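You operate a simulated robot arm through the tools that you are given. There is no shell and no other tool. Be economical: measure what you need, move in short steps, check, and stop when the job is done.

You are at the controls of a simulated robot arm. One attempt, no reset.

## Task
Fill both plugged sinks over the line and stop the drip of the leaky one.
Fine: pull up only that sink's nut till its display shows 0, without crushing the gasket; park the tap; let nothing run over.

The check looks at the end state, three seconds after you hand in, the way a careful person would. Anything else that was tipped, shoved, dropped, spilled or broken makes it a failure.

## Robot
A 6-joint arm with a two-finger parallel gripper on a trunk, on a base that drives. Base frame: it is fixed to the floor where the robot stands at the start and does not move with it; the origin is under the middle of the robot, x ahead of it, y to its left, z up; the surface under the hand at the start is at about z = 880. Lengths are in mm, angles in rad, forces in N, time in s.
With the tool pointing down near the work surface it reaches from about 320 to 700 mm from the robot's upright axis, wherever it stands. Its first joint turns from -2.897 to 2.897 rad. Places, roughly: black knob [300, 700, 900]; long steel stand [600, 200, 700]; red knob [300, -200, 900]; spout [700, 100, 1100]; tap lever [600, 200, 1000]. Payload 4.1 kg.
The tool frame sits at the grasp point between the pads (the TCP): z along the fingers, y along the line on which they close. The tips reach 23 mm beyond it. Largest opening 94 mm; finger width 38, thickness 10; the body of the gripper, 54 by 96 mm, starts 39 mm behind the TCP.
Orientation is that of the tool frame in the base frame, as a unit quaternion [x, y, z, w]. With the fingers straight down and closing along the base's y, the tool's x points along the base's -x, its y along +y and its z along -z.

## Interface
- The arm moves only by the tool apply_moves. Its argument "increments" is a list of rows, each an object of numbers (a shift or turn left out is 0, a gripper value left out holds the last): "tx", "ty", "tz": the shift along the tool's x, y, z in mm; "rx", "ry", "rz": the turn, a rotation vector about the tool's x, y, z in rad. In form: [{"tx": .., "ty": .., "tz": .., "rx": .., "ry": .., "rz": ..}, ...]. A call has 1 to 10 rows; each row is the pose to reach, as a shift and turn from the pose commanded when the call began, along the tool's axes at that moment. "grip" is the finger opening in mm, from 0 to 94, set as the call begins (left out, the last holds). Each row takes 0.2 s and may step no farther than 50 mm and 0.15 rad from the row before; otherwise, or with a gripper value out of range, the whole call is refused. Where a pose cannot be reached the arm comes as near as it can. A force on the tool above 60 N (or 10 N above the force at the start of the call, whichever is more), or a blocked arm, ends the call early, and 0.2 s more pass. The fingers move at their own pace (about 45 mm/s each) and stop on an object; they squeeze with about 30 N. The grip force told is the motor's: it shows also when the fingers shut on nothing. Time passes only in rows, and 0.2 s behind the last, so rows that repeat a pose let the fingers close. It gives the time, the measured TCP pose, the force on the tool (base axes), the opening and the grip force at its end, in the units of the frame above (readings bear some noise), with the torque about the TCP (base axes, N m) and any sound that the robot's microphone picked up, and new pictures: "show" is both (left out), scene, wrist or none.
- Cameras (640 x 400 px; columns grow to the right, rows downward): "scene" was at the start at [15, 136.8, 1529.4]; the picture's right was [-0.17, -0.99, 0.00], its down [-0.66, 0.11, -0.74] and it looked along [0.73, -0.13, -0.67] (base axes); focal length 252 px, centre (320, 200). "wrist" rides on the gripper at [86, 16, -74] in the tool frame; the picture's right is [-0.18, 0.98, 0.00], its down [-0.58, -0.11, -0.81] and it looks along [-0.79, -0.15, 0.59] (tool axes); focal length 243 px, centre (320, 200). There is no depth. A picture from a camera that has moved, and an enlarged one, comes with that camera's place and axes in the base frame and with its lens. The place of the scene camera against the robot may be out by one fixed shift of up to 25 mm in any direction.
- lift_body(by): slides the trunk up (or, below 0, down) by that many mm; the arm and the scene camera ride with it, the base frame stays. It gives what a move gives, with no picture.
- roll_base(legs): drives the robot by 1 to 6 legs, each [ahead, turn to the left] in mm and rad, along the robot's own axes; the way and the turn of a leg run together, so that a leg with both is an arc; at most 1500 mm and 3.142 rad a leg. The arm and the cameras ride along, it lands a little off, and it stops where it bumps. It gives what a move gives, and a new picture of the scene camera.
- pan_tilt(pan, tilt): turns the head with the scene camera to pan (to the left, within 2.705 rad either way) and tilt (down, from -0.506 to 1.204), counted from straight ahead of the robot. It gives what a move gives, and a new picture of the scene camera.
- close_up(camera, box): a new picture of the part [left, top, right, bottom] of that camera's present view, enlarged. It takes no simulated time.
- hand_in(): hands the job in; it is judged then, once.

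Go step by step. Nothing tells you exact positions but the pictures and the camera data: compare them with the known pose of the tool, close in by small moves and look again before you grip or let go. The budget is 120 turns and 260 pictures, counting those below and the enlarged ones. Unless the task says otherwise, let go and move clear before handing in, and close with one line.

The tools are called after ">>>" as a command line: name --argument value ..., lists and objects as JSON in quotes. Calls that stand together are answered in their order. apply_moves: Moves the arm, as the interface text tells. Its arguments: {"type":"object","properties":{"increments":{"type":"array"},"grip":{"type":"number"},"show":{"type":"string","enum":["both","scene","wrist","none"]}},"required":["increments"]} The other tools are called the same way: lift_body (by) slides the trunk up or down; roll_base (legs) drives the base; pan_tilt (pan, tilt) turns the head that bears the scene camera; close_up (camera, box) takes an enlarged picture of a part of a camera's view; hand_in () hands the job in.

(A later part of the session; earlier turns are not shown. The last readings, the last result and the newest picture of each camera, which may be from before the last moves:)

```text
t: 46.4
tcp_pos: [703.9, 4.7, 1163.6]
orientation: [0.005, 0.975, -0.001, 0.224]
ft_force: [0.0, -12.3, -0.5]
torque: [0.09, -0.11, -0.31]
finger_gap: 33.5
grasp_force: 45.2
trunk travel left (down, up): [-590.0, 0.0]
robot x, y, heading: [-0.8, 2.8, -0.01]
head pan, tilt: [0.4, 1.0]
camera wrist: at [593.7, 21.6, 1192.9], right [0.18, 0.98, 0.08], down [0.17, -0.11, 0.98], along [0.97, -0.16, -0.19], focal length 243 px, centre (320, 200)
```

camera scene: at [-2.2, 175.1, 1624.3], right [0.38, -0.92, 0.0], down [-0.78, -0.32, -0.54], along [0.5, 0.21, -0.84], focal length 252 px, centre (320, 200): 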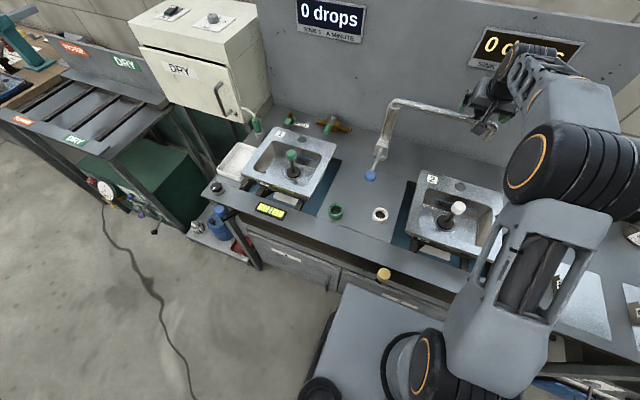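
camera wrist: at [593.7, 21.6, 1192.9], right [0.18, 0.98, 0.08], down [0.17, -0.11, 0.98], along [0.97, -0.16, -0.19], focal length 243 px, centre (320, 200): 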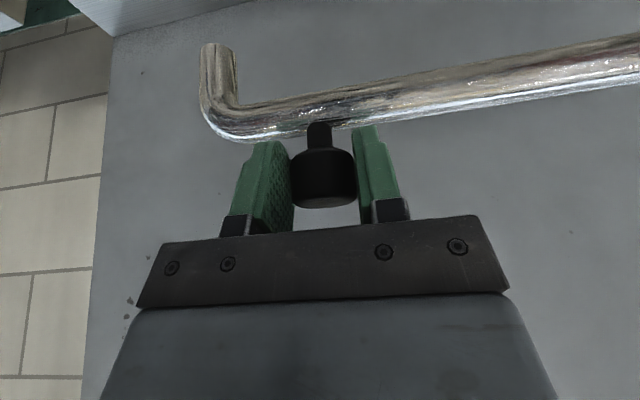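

The knob is gripped (33.5 mm). I swing the spout along its arc towards sink 2, first 20°.

>>> apply_moves --increments '[{"tx": 18, "tz": -8.7, "ty": 0.9}, {"tx": 35.8, "tz": -17.3, "ty": 3.5}, {"tx": 53.4, "tz": -25.8, "ty": 7.8}, {"tx": 70.5, "tz": -34, "ty": 13.8}, {"tx": 70.5, "tz": -34, "ty": 13.8}]' --show "both"

```text
t: 47.6
tcp_pos: [624.5, 16.9, 1163.6]
orientation: [0.007, 0.975, 0.0, 0.223]
ft_force: [-9.4, -30.7, -2.1]
torque: [-0.17, -0.05, -0.94]
finger_gap: 33.2
grasp_force: 45.4
trunk travel left (down, up): [-590.0, 0.0]
robot x, y, heading: [0.6, -5.0, -0.011]
head pan, tilt: [0.4, 1.0]
camera scene: at [-3.7, 169.4, 1625.0], right [0.38, -0.93, 0.0], down [-0.78, -0.32, -0.54], along [0.5, 0.21, -0.84], focal length 252 px, centre (320, 200)
camera wrist: at [514.4, 34.2, 1193.0], right [0.18, 0.98, 0.08], down [0.17, -0.11, 0.98], along [0.97, -0.16, -0.19], focal length 243 px, centre (320, 200)
```

scene: 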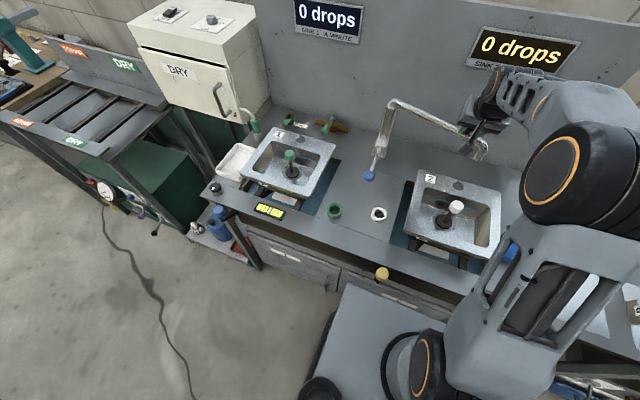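
wrist: 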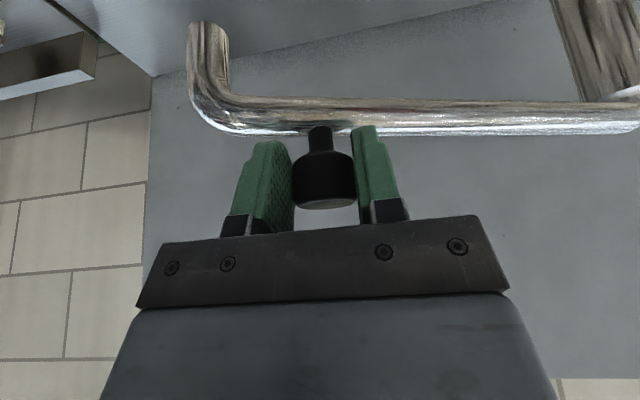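

The spout swings freely; the side force says my arc is a few mm too tight, so I ease it outward and yaw the hand along as I continue to 40°.

>>> apply_moves --increments '[{"tx": 16.6, "tz": -8, "ty": 2.5, "rx": 0.04, "rz": 0.08}, {"tx": 32.6, "tz": -15.7, "ty": 11.5, "rx": 0.08, "rz": 0.16}, {"tx": 47.7, "tz": -23, "ty": 22, "rx": 0.12, "rz": 0.24}, {"tx": 62, "tz": -30, "ty": 34, "rx": 0.15, "rz": 0.31}, {"tx": 62, "tz": -30, "ty": 34, "rx": 0.15, "rz": 0.31}]' --show "both"

```text
t: 48.8
tcp_pos: [558.0, 59.0, 1163.5]
orientation: [0.17, 0.96, -0.039, 0.221]
ft_force: [10.7, 14.6, -9.6]
torque: [0.06, -0.08, 0.19]
finger_gap: 33.1
grasp_force: 45.0
trunk travel left (down, up): [-590.0, 0.0]
robot x, y, heading: [-0.4, -0.9, -0.003]
head pan, tilt: [0.4, 1.0]
camera scene: at [-0.5, 177.7, 1623.8], right [0.38, -0.92, 0.0], down [-0.78, -0.32, -0.54], along [0.5, 0.21, -0.84], focal length 252 px, centre (320, 200)
camera wrist: at [460.4, 112.3, 1192.9], right [0.49, 0.87, 0.08], down [0.12, -0.16, 0.98], along [0.86, -0.47, -0.19], focal length 243 px, centre (320, 200)
```

scene: 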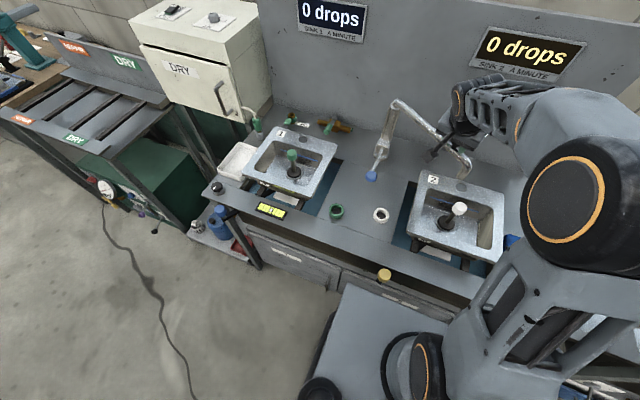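
wrist: 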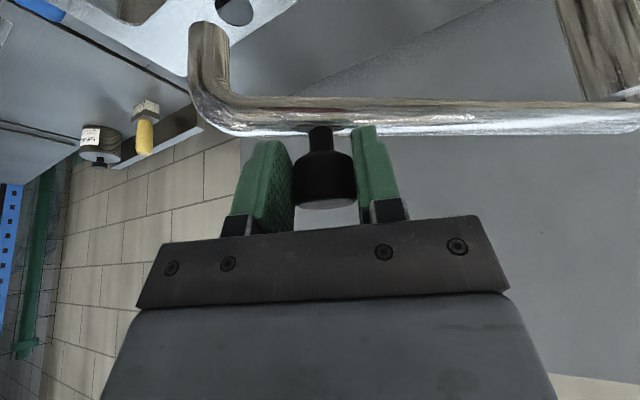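

The spout is at about 40° and the tip is near the left part of sink 2. I zoom to judge where the stream will land.

>>> close_up --camera "scene" --box '[360, 90, 540, 270]'

```text
2.22 times, centred on (450, 180) of scene
camera zoom: at [-0.5, 177.7, 1623.8], right [0.38, -0.92, 0.0], down [-0.78, -0.32, -0.54], along [0.5, 0.21, -0.84], focal length 561 px, centre (31, 244)
```

zoom: 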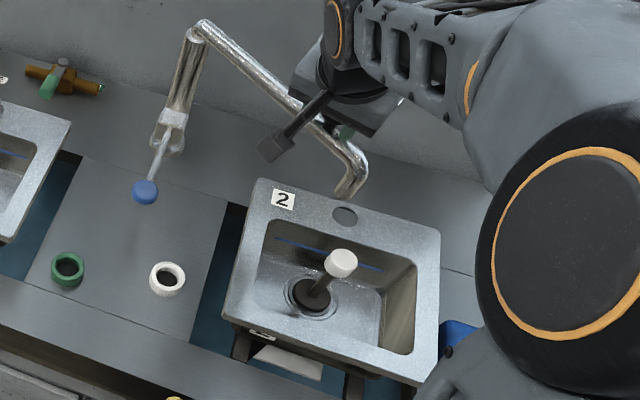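

The stream should land inside sink 2, some 40 mm from its left wall. I release the knob, back off, and straighten the hand.

>>> apply_moves --increments '[{}, {}, {}, {}]' --grip 94 --show "none"

>>> apply_moves --increments '[{"tz": -40}, {"tz": -80}, {"tz": -120}, {"tz": -130, "rx": -0.05, "rz": -0.1}, {"tz": -130, "rx": -0.1, "rz": -0.2}, {"tz": -130, "rx": -0.15, "rz": -0.31}]' --show "none"

>>> apply_moves --increments '[{"ry": 0.15}, {"ry": 0.3}, {"ry": 0.45}]' --show "both"

```text
t: 49.8
tcp_pos: [556.8, 54.7, 1165.5]
orientation: [0.171, 0.959, -0.039, 0.221]
ft_force: [0.2, -1.0, 0.2]
torque: [-0.03, -0.03, 0.02]
finger_gap: 94.2
grasp_force: 0.1
trunk travel left (down, up): [-590.0, 0.0]
robot x, y, heading: [-2.3, 0.4, -0.013]
head pan, tilt: [0.4, 1.0]
```

```text
t: 51.2
tcp_pos: [501.8, 75.0, 1283.2]
orientation: [0.003, 0.975, -0.001, 0.224]
ft_force: [0.3, -0.5, -0.6]
torque: [0.0, -0.02, -0.02]
finger_gap: 93.8
grasp_force: 0.2
trunk travel left (down, up): [-590.0, 0.0]
robot x, y, heading: [-1.1, -2.1, -0.012]
head pan, tilt: [0.4, 1.0]
```

```text
t: 52.0
tcp_pos: [503.2, 75.5, 1281.8]
orientation: [0.004, 1.0, 0.0, 0.0]
ft_force: [0.0, 0.3, 0.9]
torque: [-0.01, -0.01, -0.02]
finger_gap: 94.0
grasp_force: 0.0
trunk travel left (down, up): [-590.0, 0.0]
robot x, y, heading: [2.1, -2.7, -0.009]
head pan, tilt: [0.4, 1.0]
camera scene: at [-2.2, 175.0, 1624.3], right [0.38, -0.92, 0.0], down [-0.78, -0.32, -0.54], along [0.5, 0.21, -0.84], focal length 252 px, centre (320, 200)
camera wrist: at [416.7, 92.5, 1356.0], right [0.19, 0.98, 0.0], down [0.58, -0.11, 0.81], along [0.79, -0.15, -0.59], focal length 243 px, centre (320, 200)
```

scene: 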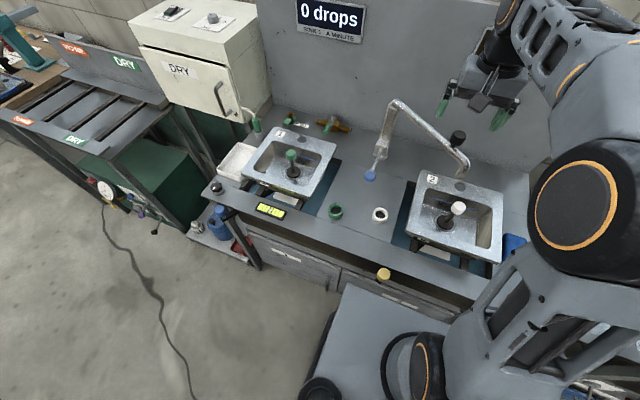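
wrist: 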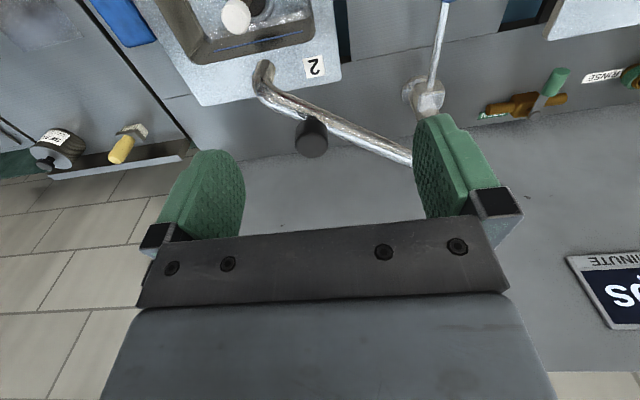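

Next I move to a viewing pose in front of the tap lever.

>>> apply_moves --increments '[{"tx": 25, "ty": 40}, {"tx": 50, "ty": 80}, {"tx": 75, "ty": 120}, {"tx": 85, "ty": 160}, {"tx": 85, "ty": 162, "tz": 45}, {"tx": 85, "ty": 162, "tz": 90}, {"tx": 85, "ty": 162, "tz": 130}]' --show "wrist"

```text
t: 53.6
tcp_pos: [420.6, 239.6, 1150.0]
orientation: [0.005, 1.0, 0.0, 0.002]
ft_force: [-0.4, 0.5, 0.5]
torque: [0.02, 0.01, -0.02]
finger_gap: 94.0
grasp_force: 0.1
trunk travel left (down, up): [-590.0, 0.0]
robot x, y, heading: [-1.3, 0.7, -0.011]
head pan, tilt: [0.4, 1.0]
camera wrist: at [334.4, 256.0, 1223.7], right [0.19, 0.98, 0.0], down [0.58, -0.11, 0.81], along [0.79, -0.16, -0.59], focal length 243 px, centre (320, 200)
```

wrist: 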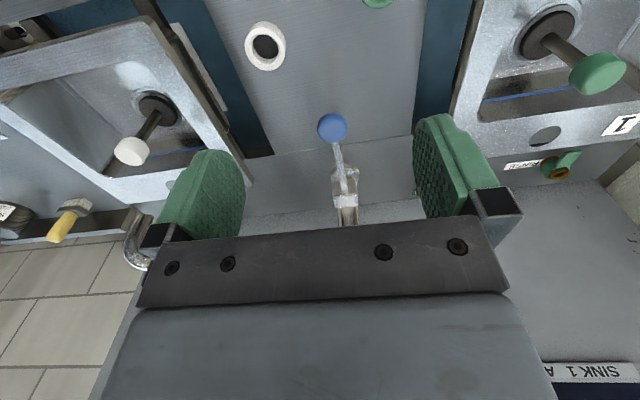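

The ball seems to be near (516, 233, 984). I close in for a second look.

>>> apply_moves --increments '[{"tx": -25, "ty": -2, "tz": 45}, {"tx": -50, "ty": -5, "tz": 90}]' --show "wrist"

```text
refused: row 1 steps farther than a row can; nothing moved
```

>>> apply_moves --increments '[{"tx": -20, "ty": -2, "tz": 40}, {"tx": -50, "ty": -5, "tz": 78}]' --show "wrist"

```text
t: 54.2
tcp_pos: [472.2, 234.4, 1070.6]
orientation: [0.004, 1.0, 0.0, 0.002]
ft_force: [-0.3, 0.0, -0.7]
torque: [0.02, 0.02, -0.02]
finger_gap: 94.2
grasp_force: 0.1
trunk travel left (down, up): [-590.0, 0.0]
robot x, y, heading: [-3.7, -4.2, -0.006]
head pan, tilt: [0.4, 1.0]
camera wrist: at [385.5, 251.1, 1144.6], right [0.19, 0.98, 0.0], down [0.58, -0.11, 0.81], along [0.79, -0.16, -0.59], focal length 243 px, centre (320, 200)
```

wrist: 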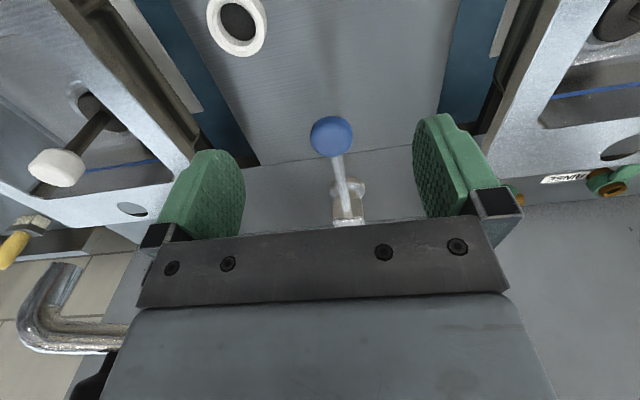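

The ball is confirmed at (515, 234, 983), about 35 mm wide. I go down over it and check before gripping.

>>> apply_moves --increments '[{"tx": -22, "tz": 40}, {"tx": -43, "tz": 70}, {"tx": -43, "tz": 87}]' --show "both"

```text
t: 55.0
tcp_pos: [512.4, 234.3, 984.5]
orientation: [0.005, 1.0, 0.0, 0.001]
ft_force: [-1.1, 0.5, -1.2]
torque: [0.0, -0.01, 0.02]
finger_gap: 93.9
grasp_force: 0.1
trunk travel left (down, up): [-590.0, 0.0]
robot x, y, heading: [-1.4, 0.8, -0.013]
head pan, tilt: [0.4, 1.0]
camera scene: at [-2.8, 174.9, 1624.3], right [0.38, -0.92, 0.0], down [-0.78, -0.32, -0.54], along [0.5, 0.21, -0.84], focal length 252 px, centre (320, 200)
camera wrist: at [427.1, 250.3, 1059.4], right [0.19, 0.98, 0.0], down [0.58, -0.11, 0.81], along [0.79, -0.16, -0.59], focal length 243 px, centre (320, 200)
```

scene: 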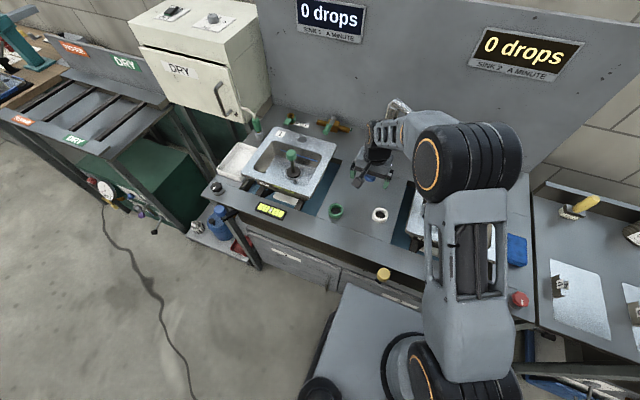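
wrist: 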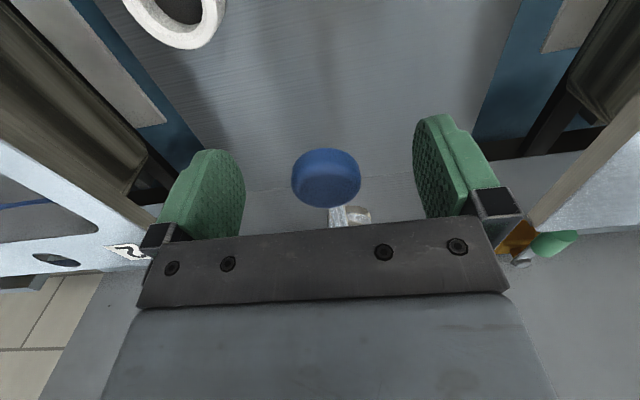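

The ball is centred between the fingers. I grip it.

>>> apply_moves --increments '[{"ty": 2}, {"ty": 2}, {"ty": 2}, {"ty": 2}, {"ty": 2}]' --grip 10 --show "wrist"

```text
t: 56.2
tcp_pos: [513.4, 234.2, 986.1]
orientation: [0.004, 1.0, 0.0, 0.001]
ft_force: [-1.1, -2.9, -1.8]
torque: [0.38, 0.09, -0.03]
finger_gap: 37.3
grasp_force: 45.2
trunk travel left (down, up): [-590.0, 0.0]
robot x, y, heading: [-2.7, -2.8, -0.014]
head pan, tilt: [0.4, 1.0]
camera wrist: at [426.7, 251.2, 1059.8], right [0.19, 0.98, 0.0], down [0.58, -0.11, 0.81], along [0.79, -0.16, -0.59], focal length 243 px, centre (320, 200)
```

wrist: 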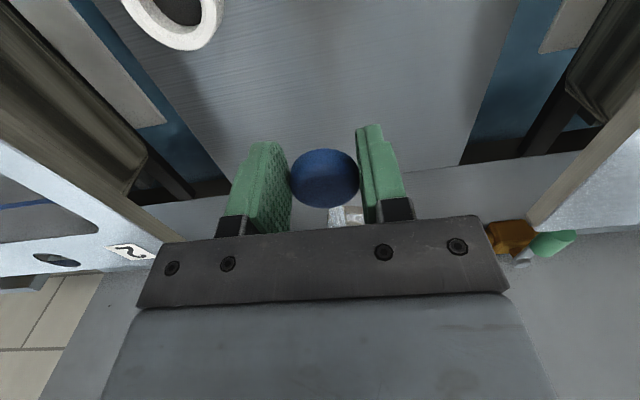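

Gripped. I try a gentle lift of the lever first.

>>> apply_moves --increments '[{"ty": 1, "tz": -5}, {"ty": 1, "tz": -10}]' --show "wrist"

```text
t: 56.8
tcp_pos: [514.2, 235.2, 991.3]
orientation: [0.005, 1.0, -0.002, -0.002]
ft_force: [-2.1, -6.5, -32.9]
torque: [0.26, 0.43, -0.12]
finger_gap: 37.3
grasp_force: 44.4
trunk travel left (down, up): [-590.0, 0.0]
robot x, y, heading: [1.4, -2.2, -0.009]
head pan, tilt: [0.4, 1.0]
camera wrist: at [427.5, 251.4, 1066.4], right [0.19, 0.98, 0.0], down [0.58, -0.11, 0.8], along [0.79, -0.16, -0.59], focal length 243 px, centre (320, 200)
```

wrist: 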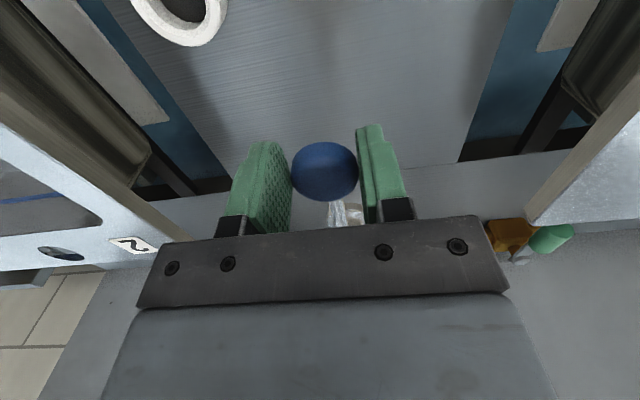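

Vertical lift is resisted (33 N), so I undo it and try a small sideways turn.

>>> apply_moves --increments '[{"tz": 8}, {"tz": 8, "ty": -5}, {"tz": 8, "ty": -10}]' --show "none"

```text
t: 57.6
tcp_pos: [512.3, 235.1, 988.6]
orientation: [0.002, 1.0, 0.001, 0.005]
ft_force: [-7.5, 42.6, 1.4]
torque: [0.82, 0.32, 0.73]
finger_gap: 37.2
grasp_force: 44.4
trunk travel left (down, up): [-590.0, 0.0]
robot x, y, heading: [-1.3, -1.7, -0.004]
head pan, tilt: [0.4, 1.0]
```

It won't go to -y either (stop). I try +y.

>>> apply_moves --increments '[{"ty": 9}, {"ty": 14}, {"ty": 19}]' --show "both"

```text
t: 58.4
tcp_pos: [513.1, 234.2, 988.6]
orientation: [0.008, 1.0, -0.002, -0.001]
ft_force: [-5.1, -47.8, 8.4]
torque: [-0.85, -1.04, -0.96]
finger_gap: 37.1
grasp_force: 45.0
trunk travel left (down, up): [-590.0, 0.0]
robot x, y, heading: [-0.4, 0.3, -0.021]
head pan, tilt: [0.4, 1.0]
camera scene: at [-2.7, 167.5, 1625.3], right [0.37, -0.93, 0.0], down [-0.78, -0.31, -0.54], along [0.5, 0.2, -0.84], focal length 252 px, centre (320, 200)
camera wrist: at [427.3, 252.4, 1062.8], right [0.2, 0.98, 0.0], down [0.58, -0.11, 0.81], along [0.79, -0.16, -0.59], focal length 243 px, centre (320, 200)
```

scene: 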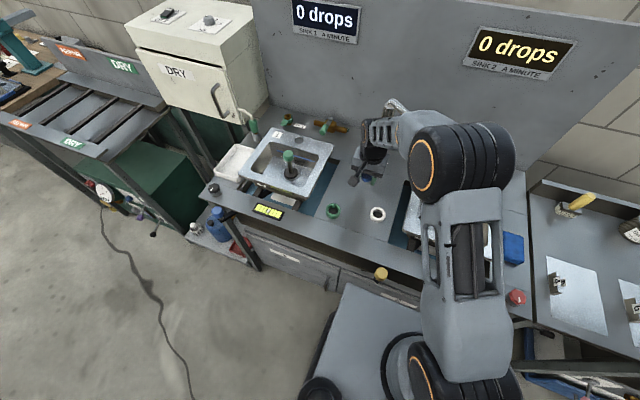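
wrist: 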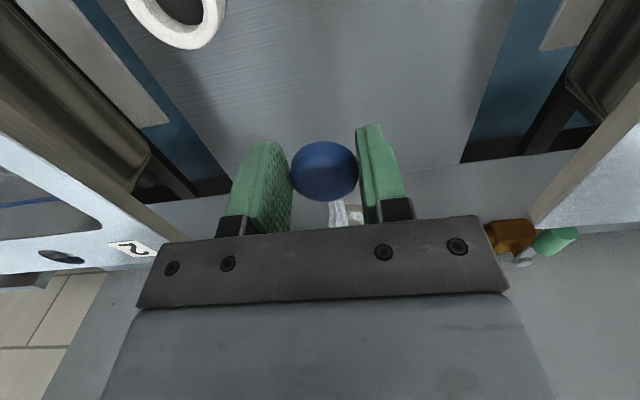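

Sideways is blocked both ways; the lift did move a few mm, so I centre and lift further.

>>> apply_moves --increments '[{"ty": -10}, {"ty": -10, "tz": -6}, {"ty": -10, "tz": -12}, {"ty": -10, "tz": -18, "tx": 1}]' --show "wrist"

```text
t: 59.4
tcp_pos: [512.0, 233.2, 1004.0]
orientation: [0.003, 1.0, -0.001, -0.002]
ft_force: [1.6, -16.6, -33.1]
torque: [-0.22, 0.39, -0.23]
finger_gap: 37.2
grasp_force: 44.6
trunk travel left (down, up): [-590.0, 0.0]
robot x, y, heading: [1.1, 1.1, -0.006]
head pan, tilt: [0.4, 1.0]
camera wrist: at [426.6, 251.0, 1077.9], right [0.19, 0.98, 0.0], down [0.58, -0.11, 0.8], along [0.79, -0.15, -0.59], focal length 243 px, centre (320, 200)
```

wrist: 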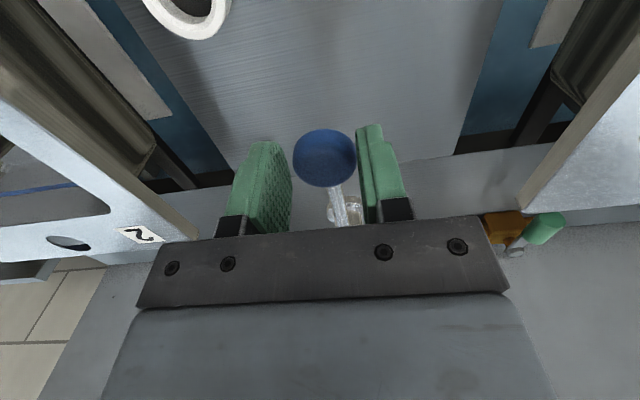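

The fingers only slipped up over the ball. I go back down and test pressing.

>>> apply_moves --increments '[{"tz": 10}, {"tz": 20}, {"tz": 26}, {"tz": 32}]' --show "wrist"

```text
t: 60.4
tcp_pos: [511.1, 235.0, 975.4]
orientation: [0.004, 1.0, 0.001, 0.004]
ft_force: [-3.5, -7.4, 10.8]
torque: [-0.35, -1.31, -0.22]
finger_gap: 37.1
grasp_force: 44.5
trunk travel left (down, up): [-590.0, 0.0]
robot x, y, heading: [-3.4, -0.1, -0.006]
head pan, tilt: [0.4, 1.0]
camera wrist: at [425.3, 250.9, 1049.2], right [0.19, 0.98, 0.0], down [0.57, -0.12, 0.81], along [0.8, -0.15, -0.59], focal length 243 px, centre (320, 200)
```

wrist: 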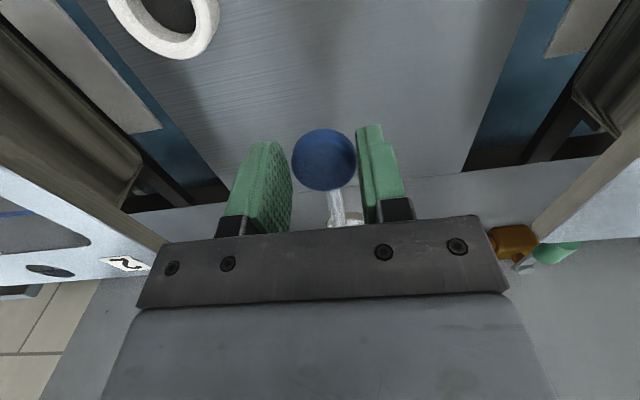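

The ball is moving down with the hand now, so pressing appears to be the opening direction. I check for water.

>>> pan_tilt --pan 0.1 --tilt 0.9

```text
t: 61.2
tcp_pos: [512.2, 234.5, 973.9]
orientation: [0.004, 1.0, 0.001, 0.003]
ft_force: [0.2, -3.7, 11.0]
torque: [0.08, -1.37, -0.04]
finger_gap: 37.3
grasp_force: 45.2
trunk travel left (down, up): [-590.0, 0.0]
robot x, y, heading: [0.1, -0.7, -0.009]
head pan, tilt: [0.099, 0.901]
camera scene: at [6.8, 154.4, 1631.6], right [0.09, -1.0, 0.0], down [-0.78, -0.07, -0.62], along [0.62, 0.06, -0.78], focal length 252 px, centre (320, 200)
```

scene: 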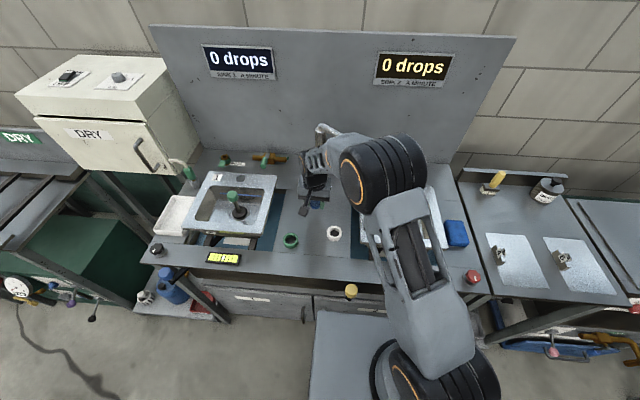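

I let go and rise to see whether water is flowing into sink 2.

>>> apply_moves --increments '[{}, {}, {"tz": -30, "tx": 10}, {"tz": -70, "tx": 30}, {"tz": -110, "tx": 50}, {"tz": -150, "tx": 70}]' --grip 94 --show "both"

```text
t: 62.6
tcp_pos: [440.2, 235.2, 1123.0]
orientation: [0.004, 1.0, 0.0, 0.001]
ft_force: [0.1, 0.3, 0.8]
torque: [-0.02, 0.01, -0.01]
finger_gap: 93.8
grasp_force: 0.1
trunk travel left (down, up): [-590.0, 0.0]
robot x, y, heading: [-2.5, -1.3, -0.006]
head pan, tilt: [0.099, 0.901]
camera scene: at [7.3, 154.6, 1631.5], right [0.09, -1.0, 0.0], down [-0.78, -0.07, -0.62], along [0.62, 0.06, -0.78], focal length 252 px, centre (320, 200)
camera wrist: at [353.8, 251.8, 1196.6], right [0.19, 0.98, 0.0], down [0.58, -0.11, 0.81], along [0.79, -0.16, -0.59], focal length 243 px, centre (320, 200)
```

scene: 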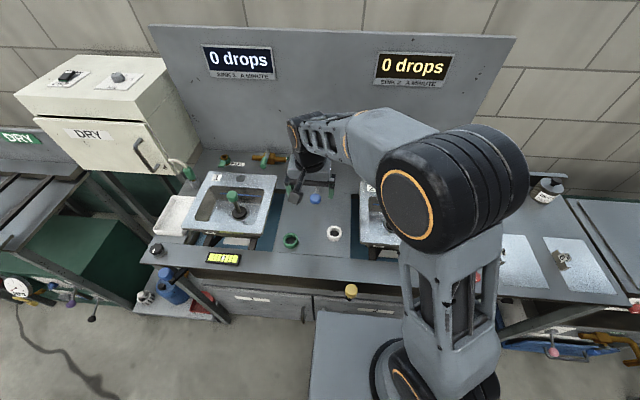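
wrist: 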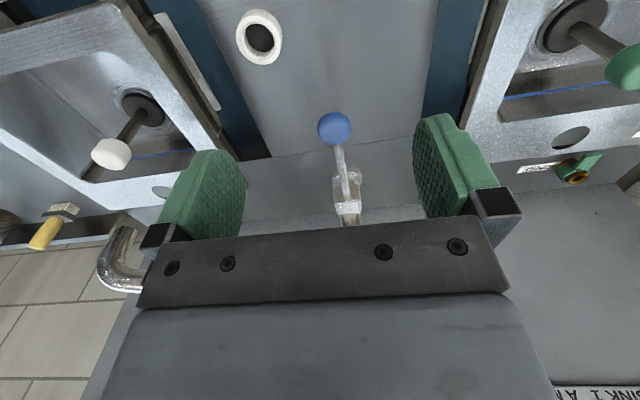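

No water now and the ball is back at its original height, so the lever seems to spring back. I grip it again, press deeper for a few seconds, then inspect sink 2.

>>> apply_moves --increments '[{"tx": -20, "tz": 40}, {"tx": -45, "tz": 80}, {"tx": -73, "tz": 115}, {"tx": -75, "tz": 139}]' --grip 94 --show "none"

>>> apply_moves --increments '[{}, {}, {}, {}, {}]' --grip 10 --show "none"

>>> apply_moves --increments '[{"tz": 10}, {"tz": 20}, {"tz": 30}, {"tz": 30}]' --show "wrist"

```text
t: 63.6
tcp_pos: [516.1, 233.7, 985.3]
orientation: [0.005, 1.0, 0.0, 0.001]
ft_force: [0.1, -0.1, 0.3]
torque: [-0.02, 0.01, 0.0]
finger_gap: 93.9
grasp_force: 0.0
trunk travel left (down, up): [-590.0, 0.0]
robot x, y, heading: [-1.6, -2.5, -0.011]
head pan, tilt: [0.099, 0.901]
```

```text
t: 64.8
tcp_pos: [516.0, 234.4, 986.1]
orientation: [0.004, 1.0, 0.0, 0.001]
ft_force: [-0.4, 0.4, -0.5]
torque: [0.42, 0.04, 0.08]
finger_gap: 37.3
grasp_force: 45.1
trunk travel left (down, up): [-590.0, 0.0]
robot x, y, heading: [-1.7, -0.1, -0.011]
head pan, tilt: [0.099, 0.901]
```

```text
t: 65.8
tcp_pos: [515.4, 234.0, 956.0]
orientation: [0.004, 1.0, 0.0, 0.003]
ft_force: [-4.0, 0.8, 10.2]
torque: [0.57, -1.17, 0.05]
finger_gap: 37.3
grasp_force: 45.1
trunk travel left (down, up): [-590.0, 0.0]
robot x, y, heading: [-3.2, -1.5, -0.011]
head pan, tilt: [0.099, 0.901]
camera wrist: at [429.5, 250.9, 1030.2], right [0.19, 0.98, 0.0], down [0.58, -0.11, 0.81], along [0.79, -0.15, -0.59], focal length 243 px, centre (320, 200)
```

wrist: 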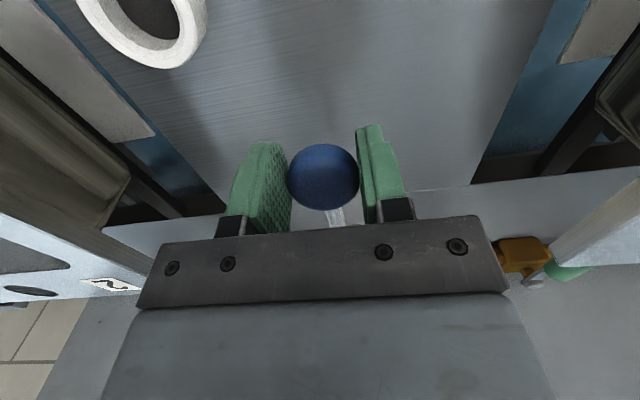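

The lever went down 30 mm with a steady 10 N. I release without rising and see whether it stays and whether water runs.

>>> apply_moves --increments '[{}, {}, {}, {}]' --grip 94 --show "wrist"

>>> apply_moves --increments '[{"tz": -40, "tx": 10}, {"tz": -80, "tx": 30}, {"tz": -120, "tx": 50}, {"tz": -160, "tx": 70}]' --show "wrist"

```text
t: 66.8
tcp_pos: [516.2, 234.0, 955.4]
orientation: [0.004, 1.0, 0.0, 0.001]
ft_force: [0.6, -0.3, 0.5]
torque: [-0.01, 0.0, 0.0]
finger_gap: 93.9
grasp_force: 0.1
trunk travel left (down, up): [-590.0, 0.0]
robot x, y, heading: [-1.0, -3.8, -0.01]
head pan, tilt: [0.099, 0.901]
camera wrist: at [430.5, 250.8, 1029.6], right [0.19, 0.98, 0.0], down [0.58, -0.11, 0.81], along [0.79, -0.16, -0.59], focal length 243 px, centre (320, 200)
```

wrist: 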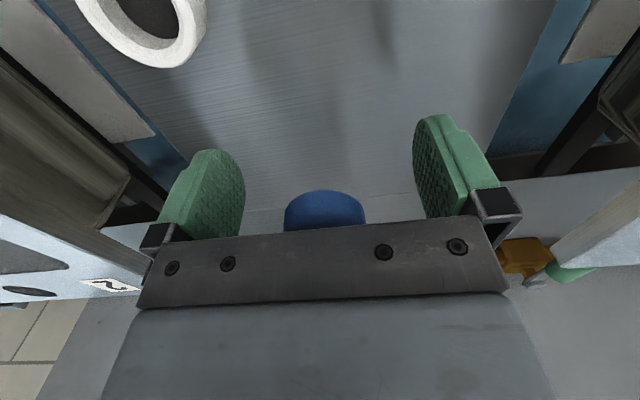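

```text
t: 67.8
tcp_pos: [446.0, 235.2, 1113.8]
orientation: [0.004, 1.0, -0.001, 0.002]
ft_force: [0.2, 0.5, 0.6]
torque: [-0.01, -0.02, 0.02]
finger_gap: 94.0
grasp_force: 0.0
trunk travel left (down, up): [-590.0, 0.0]
robot x, y, heading: [-0.4, -3.8, -0.015]
head pan, tilt: [0.099, 0.901]
camera wrist: at [359.0, 252.3, 1187.9], right [0.19, 0.98, 0.0], down [0.58, -0.11, 0.81], along [0.79, -0.16, -0.59], focal length 243 px, centre (320, 200)
```

wrist: 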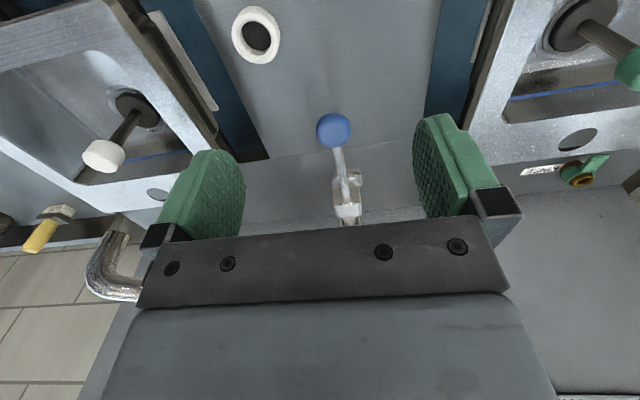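

The lever is self-closing: it springs back up. I zoom into sink 2 for traces of water.

>>> close_up --camera "wrist" --box '[0, 20, 240, 170]'

>>> close_up --camera "wrist" --box '[280, 80, 400, 240]'

```text
2.67 times, centred on (120, 95) of wrist
camera zoom: at [359.0, 252.3, 1187.9], right [0.19, 0.98, 0.0], down [0.58, -0.11, 0.81], along [0.79, -0.16, -0.59], focal length 647 px, centre (853, 480)
```

zoom: 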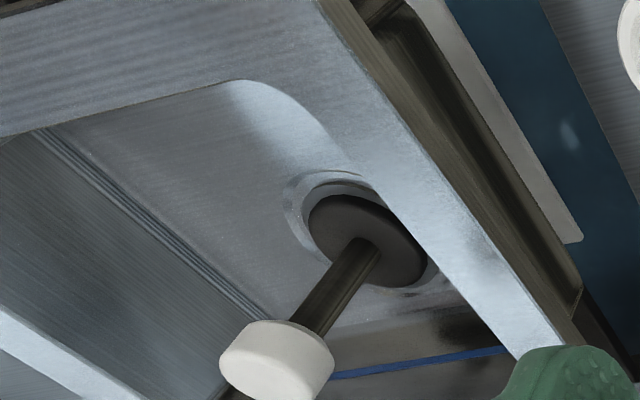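

```text
2.50 times, centred on (340, 160) of wrist
camera zoom: at [359.0, 252.3, 1187.9], right [0.19, 0.98, 0.0], down [0.58, -0.11, 0.81], along [0.79, -0.16, -0.59], focal length 606 px, centre (270, 300)
```

zoom: 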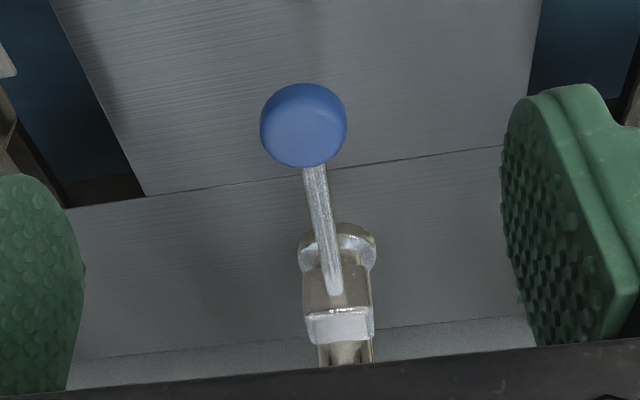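

I can't tell whether any came out. I'll press with closed fingers while the hand is yawed 90° so the wrist camera looks over sink 2 and the spout tip.

>>> apply_moves --increments '[{"rz": 0.15}, {"rz": 0.3}, {"rz": 0.45, "tx": -10}, {"rz": 0.6, "tx": -20}, {"rz": 0.75, "tx": -30}, {"rz": 0.9, "tx": -40}, {"rz": 1.05, "tx": -50}, {"rz": 1.2, "tx": -60}, {"rz": 1.35, "tx": -70}, {"rz": 1.5, "tx": -70}]' --grip 0 --show "both"

```text
t: 70.0
tcp_pos: [516.8, 234.4, 1113.9]
orientation: [0.686, 0.728, 0.0, 0.001]
ft_force: [0.5, 0.8, -0.4]
torque: [0.01, 0.03, 0.02]
finger_gap: 0.3
grasp_force: 30.2
trunk travel left (down, up): [-590.0, 0.0]
robot x, y, heading: [-1.1, 0.7, -0.011]
head pan, tilt: [0.099, 0.901]
camera scene: at [8.0, 155.0, 1631.5], right [0.09, -1.0, 0.0], down [-0.78, -0.07, -0.62], along [0.62, 0.06, -0.78], focal length 252 px, centre (320, 200)
camera wrist: at [527.6, 322.1, 1189.7], right [0.99, -0.13, 0.0], down [-0.08, -0.59, 0.81], along [-0.1, -0.8, -0.59], focal length 243 px, centre (320, 200)
```

scene: 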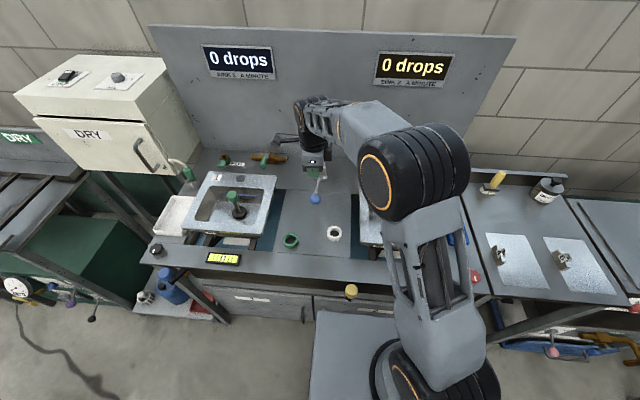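
wrist: 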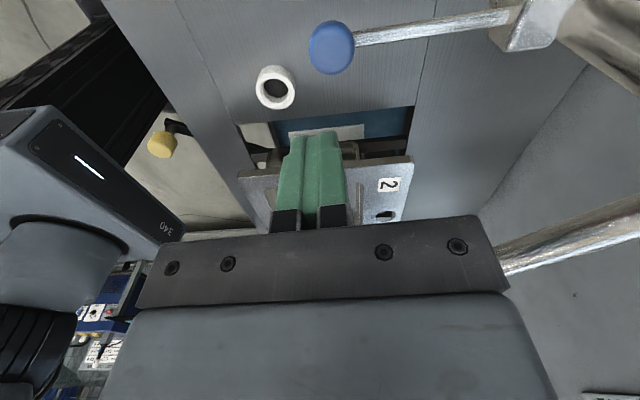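

The gripper hides sink 2 at this yaw. I'll go back to yaw 0, and use press-then-rise bursts instead.

>>> apply_moves --increments '[{"rz": -0.15}, {"rz": -0.3}, {"rz": -0.45}, {"rz": -0.6}, {"rz": -0.75}, {"rz": -0.9}, {"rz": -1.05}, {"rz": -1.2, "tz": 20}, {"rz": -1.35, "tz": 50}, {"rz": -1.5, "tz": 80}]' --show "wrist"

```text
t: 72.2
tcp_pos: [517.9, 235.6, 1036.8]
orientation: [0.002, 1.0, 0.0, 0.002]
ft_force: [-0.6, -1.1, -0.2]
torque: [0.01, 0.0, 0.02]
finger_gap: 0.0
grasp_force: 30.1
trunk travel left (down, up): [-590.0, 0.0]
robot x, y, heading: [2.1, -1.3, -0.01]
head pan, tilt: [0.099, 0.901]
camera wrist: at [431.4, 252.1, 1109.1], right [0.19, 0.98, 0.0], down [0.58, -0.11, 0.81], along [0.79, -0.15, -0.59], focal length 243 px, centre (320, 200)
```

wrist: 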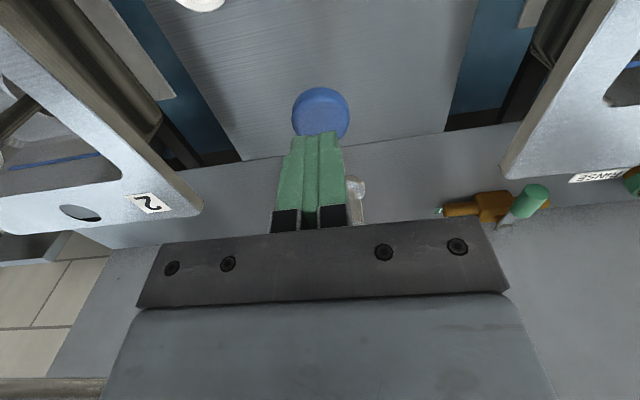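

Pressing the lever down about 40 mm and holding briefly.

>>> apply_moves --increments '[{"tz": 15}, {"tz": 28}, {"tz": 40}, {"tz": 55}, {"tz": 55}, {"tz": 55}, {"tz": 55}, {"tz": 55}]' --show "both"

```text
t: 74.0
tcp_pos: [516.0, 235.0, 979.3]
orientation: [0.004, 1.0, 0.0, 0.002]
ft_force: [-0.2, 1.5, 3.3]
torque: [0.07, -0.02, 0.03]
finger_gap: 0.0
grasp_force: 30.0
trunk travel left (down, up): [-590.0, 0.0]
robot x, y, heading: [1.2, 0.4, -0.006]
head pan, tilt: [0.099, 0.901]
camera scene: at [7.6, 155.0, 1631.5], right [0.09, -1.0, 0.0], down [-0.78, -0.07, -0.62], along [0.62, 0.06, -0.78], focal length 252 px, centre (320, 200)
camera wrist: at [430.7, 251.4, 1054.3], right [0.19, 0.98, 0.0], down [0.58, -0.11, 0.81], along [0.79, -0.16, -0.59], focal length 243 px, centre (320, 200)
```

scene: 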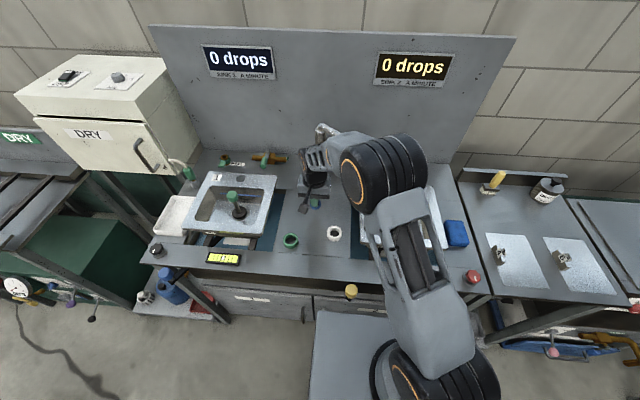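
wrist: 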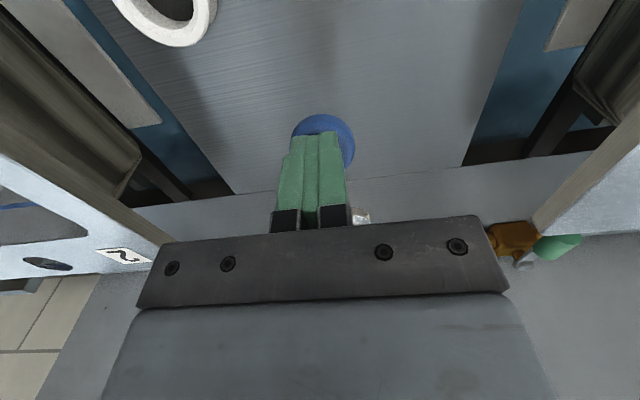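

I rise and check sink 2.

>>> apply_moves --increments '[{"tz": -40}, {"tz": -80, "tx": 20}, {"tz": -120, "tx": 50}, {"tz": -150, "tx": 80}]' --show "wrist"

>>> close_up --camera "wrist" --box '[0, 20, 240, 170]'

```text
t: 75.0
tcp_pos: [438.3, 233.7, 1131.0]
orientation: [0.004, 1.0, -0.001, 0.001]
ft_force: [0.2, 0.2, 0.0]
torque: [0.0, -0.02, 0.01]
finger_gap: 0.2
grasp_force: 30.1
trunk travel left (down, up): [-590.0, 0.0]
robot x, y, heading: [-2.1, -3.9, -0.011]
head pan, tilt: [0.099, 0.901]
camera wrist: at [351.0, 250.2, 1205.2], right [0.19, 0.98, 0.0], down [0.58, -0.11, 0.81], along [0.79, -0.16, -0.59], focal length 243 px, centre (320, 200)
```

wrist: 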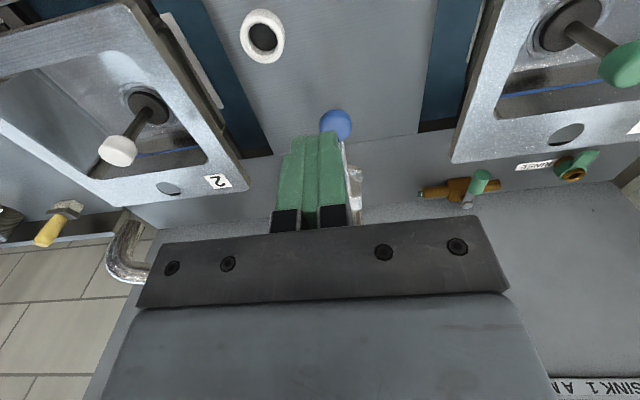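

```text
2.67 times, centred on (120, 95) of wrist
camera zoom: at [351.0, 250.2, 1205.2], right [0.19, 0.98, 0.0], down [0.58, -0.11, 0.81], along [0.79, -0.16, -0.59], focal length 647 px, centre (853, 480)
```

zoom: 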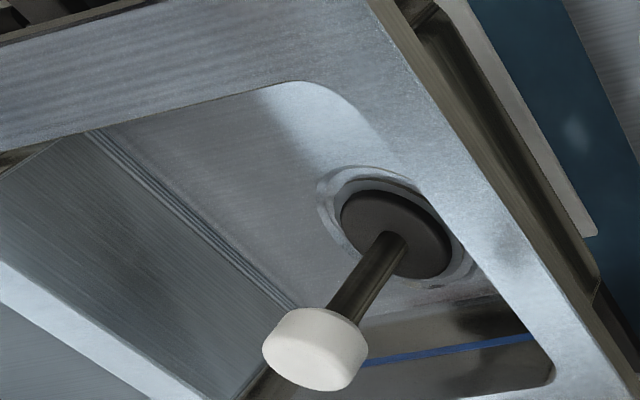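

There is no visible water, so perhaps a supply valve is closed. I inspect the brass valves and the other knobs.

>>> close_up --camera "wrist" --box '[400, 120, 640, 230]'

>>> pan_tilt --pan 0.35 --tilt 0.7

>>> close_up --camera "scene" --box '[180, 100, 420, 250]'

```text
2.67 times, centred on (520, 175) of wrist
camera zoom: at [351.0, 250.2, 1205.2], right [0.19, 0.98, 0.0], down [0.58, -0.11, 0.81], along [0.79, -0.16, -0.59], focal length 647 px, centre (-213, 267)
```

zoom: 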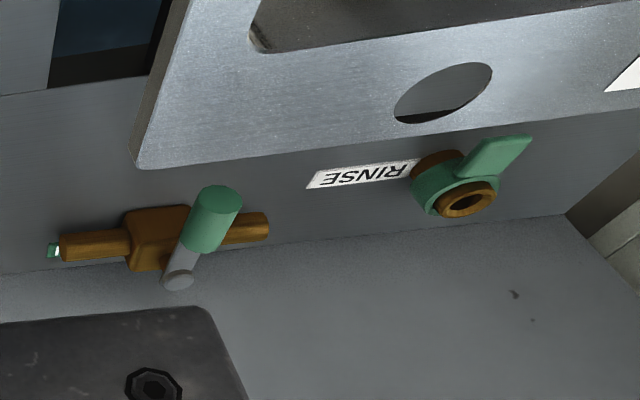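

```text
t: 75.8
tcp_pos: [437.8, 233.9, 1130.5]
orientation: [0.004, 1.0, 0.0, 0.002]
ft_force: [0.6, -0.1, -0.8]
torque: [-0.01, 0.0, -0.01]
finger_gap: 0.0
grasp_force: 30.3
trunk travel left (down, up): [-590.0, 0.0]
robot x, y, heading: [-1.0, 2.9, -0.01]
head pan, tilt: [0.351, 0.7]
camera scene: at [12.9, 176.6, 1647.6], right [0.33, -0.94, 0.0], down [-0.61, -0.22, -0.76], along [0.72, 0.26, -0.64], focal length 252 px, centre (320, 200)
```

scene: 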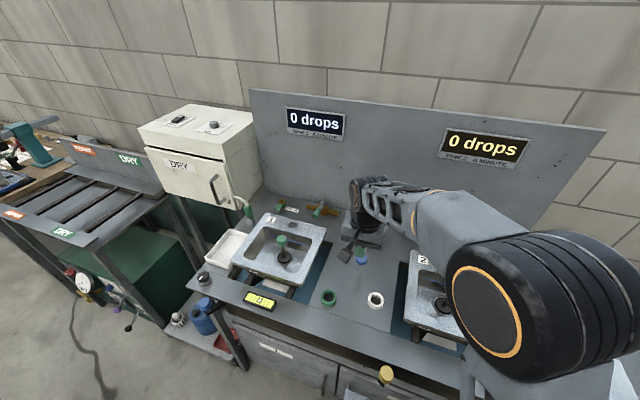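

```text
2.67 times, centred on (300, 175) of scene
camera zoom: at [12.9, 176.6, 1647.6], right [0.33, -0.94, 0.0], down [-0.61, -0.22, -0.76], along [0.72, 0.26, -0.64], focal length 673 px, centre (373, 267)
```

zoom: 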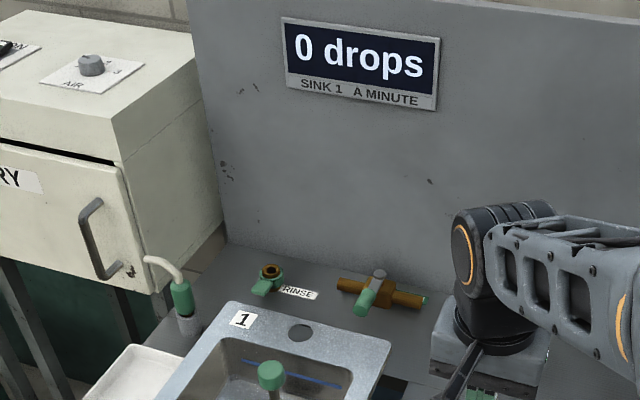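

Before touching other valves, I do a more thorough test: press the lever to its stop and hold longer.

>>> apply_moves --increments '[{"tx": -40, "tz": 20}, {"tx": -78, "tz": 50}, {"tx": -80, "tz": 95}, {"tx": -80, "tz": 120}, {"tx": -80, "tz": 145}, {"tx": -80, "tz": 160}, {"tx": -80, "tz": 175}, {"tx": -80, "tz": 175}]' --show "wrist"

```text
t: 77.6
tcp_pos: [515.8, 235.5, 955.4]
orientation: [0.004, 1.0, 0.0, 0.002]
ft_force: [-1.4, -0.3, 4.0]
torque: [-0.01, -0.05, -0.07]
finger_gap: 0.1
grasp_force: 29.4
trunk travel left (down, up): [-590.0, 0.0]
robot x, y, heading: [-0.5, 1.1, -0.007]
head pan, tilt: [0.351, 0.7]
camera wrist: at [429.7, 251.4, 1029.5], right [0.19, 0.98, 0.0], down [0.58, -0.11, 0.81], along [0.79, -0.16, -0.59], focal length 243 px, centre (320, 200)
```

wrist: 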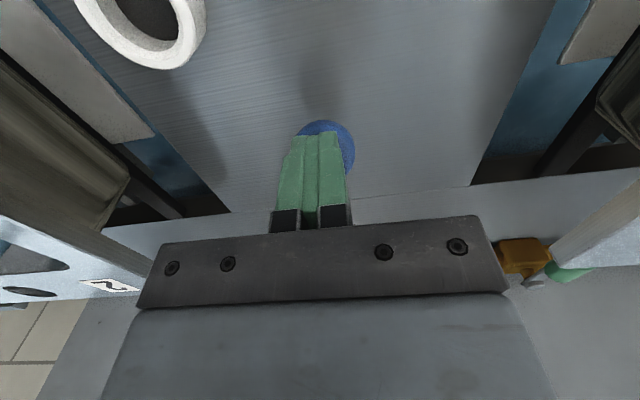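

Something bluish shows in sink 2 at the left edge; I zoom there.

>>> close_up --camera "wrist" --box '[0, 210, 160, 310]'

>>> close_up --camera "scene" --box '[380, 220, 500, 360]'

```text
4.00 times, centred on (80, 260) of wrist
camera zoom: at [429.7, 251.4, 1029.5], right [0.19, 0.98, 0.0], down [0.58, -0.11, 0.81], along [0.79, -0.16, -0.59], focal length 970 px, centre (1280, -40)
```

zoom: 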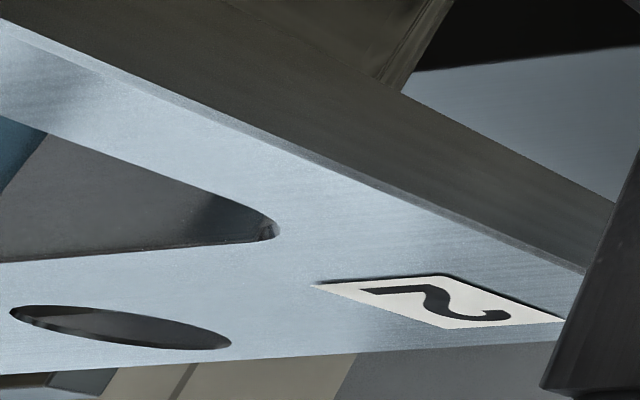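

```text
2.86 times, centred on (440, 290) of scene
camera zoom: at [12.5, 176.5, 1647.7], right [0.34, -0.94, 0.0], down [-0.61, -0.22, -0.77], along [0.72, 0.26, -0.64], focal length 721 px, centre (-23, -57)
```

zoom: 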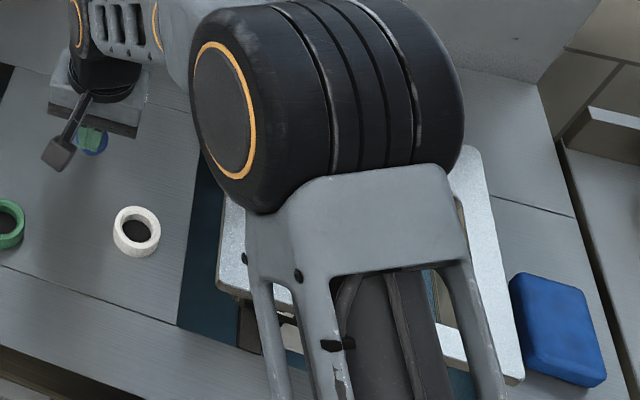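

There is teal water inside sink 2: it is filling. I rise at once to judge the level.

>>> apply_moves --increments '[{"tz": -50}, {"tz": -95, "tx": 15}, {"tz": -135, "tx": 40}, {"tz": -175, "tx": 68}]' --show "wrist"

>>> close_up --camera "wrist" --box '[0, 20, 240, 170]'

```text
t: 78.6
tcp_pos: [449.2, 233.9, 1132.3]
orientation: [0.003, 1.0, -0.001, 0.002]
ft_force: [-0.5, 0.2, -0.4]
torque: [0.01, -0.03, 0.04]
finger_gap: 0.0
grasp_force: 29.5
trunk travel left (down, up): [-590.0, 0.0]
robot x, y, heading: [-2.7, -2.3, -0.008]
head pan, tilt: [0.351, 0.7]
camera wrist: at [364.1, 251.0, 1206.1], right [0.19, 0.98, 0.0], down [0.58, -0.11, 0.81], along [0.79, -0.15, -0.59], focal length 243 px, centre (320, 200)
```

wrist: 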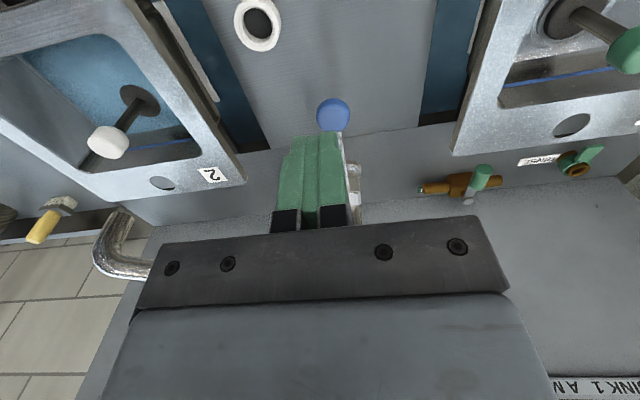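

```text
2.67 times, centred on (120, 95) of wrist
camera zoom: at [364.1, 251.0, 1206.1], right [0.19, 0.98, 0.0], down [0.58, -0.11, 0.81], along [0.79, -0.15, -0.59], focal length 647 px, centre (853, 480)
```

zoom: 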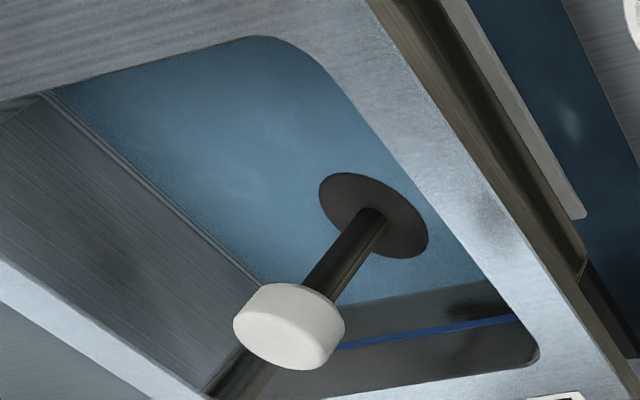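

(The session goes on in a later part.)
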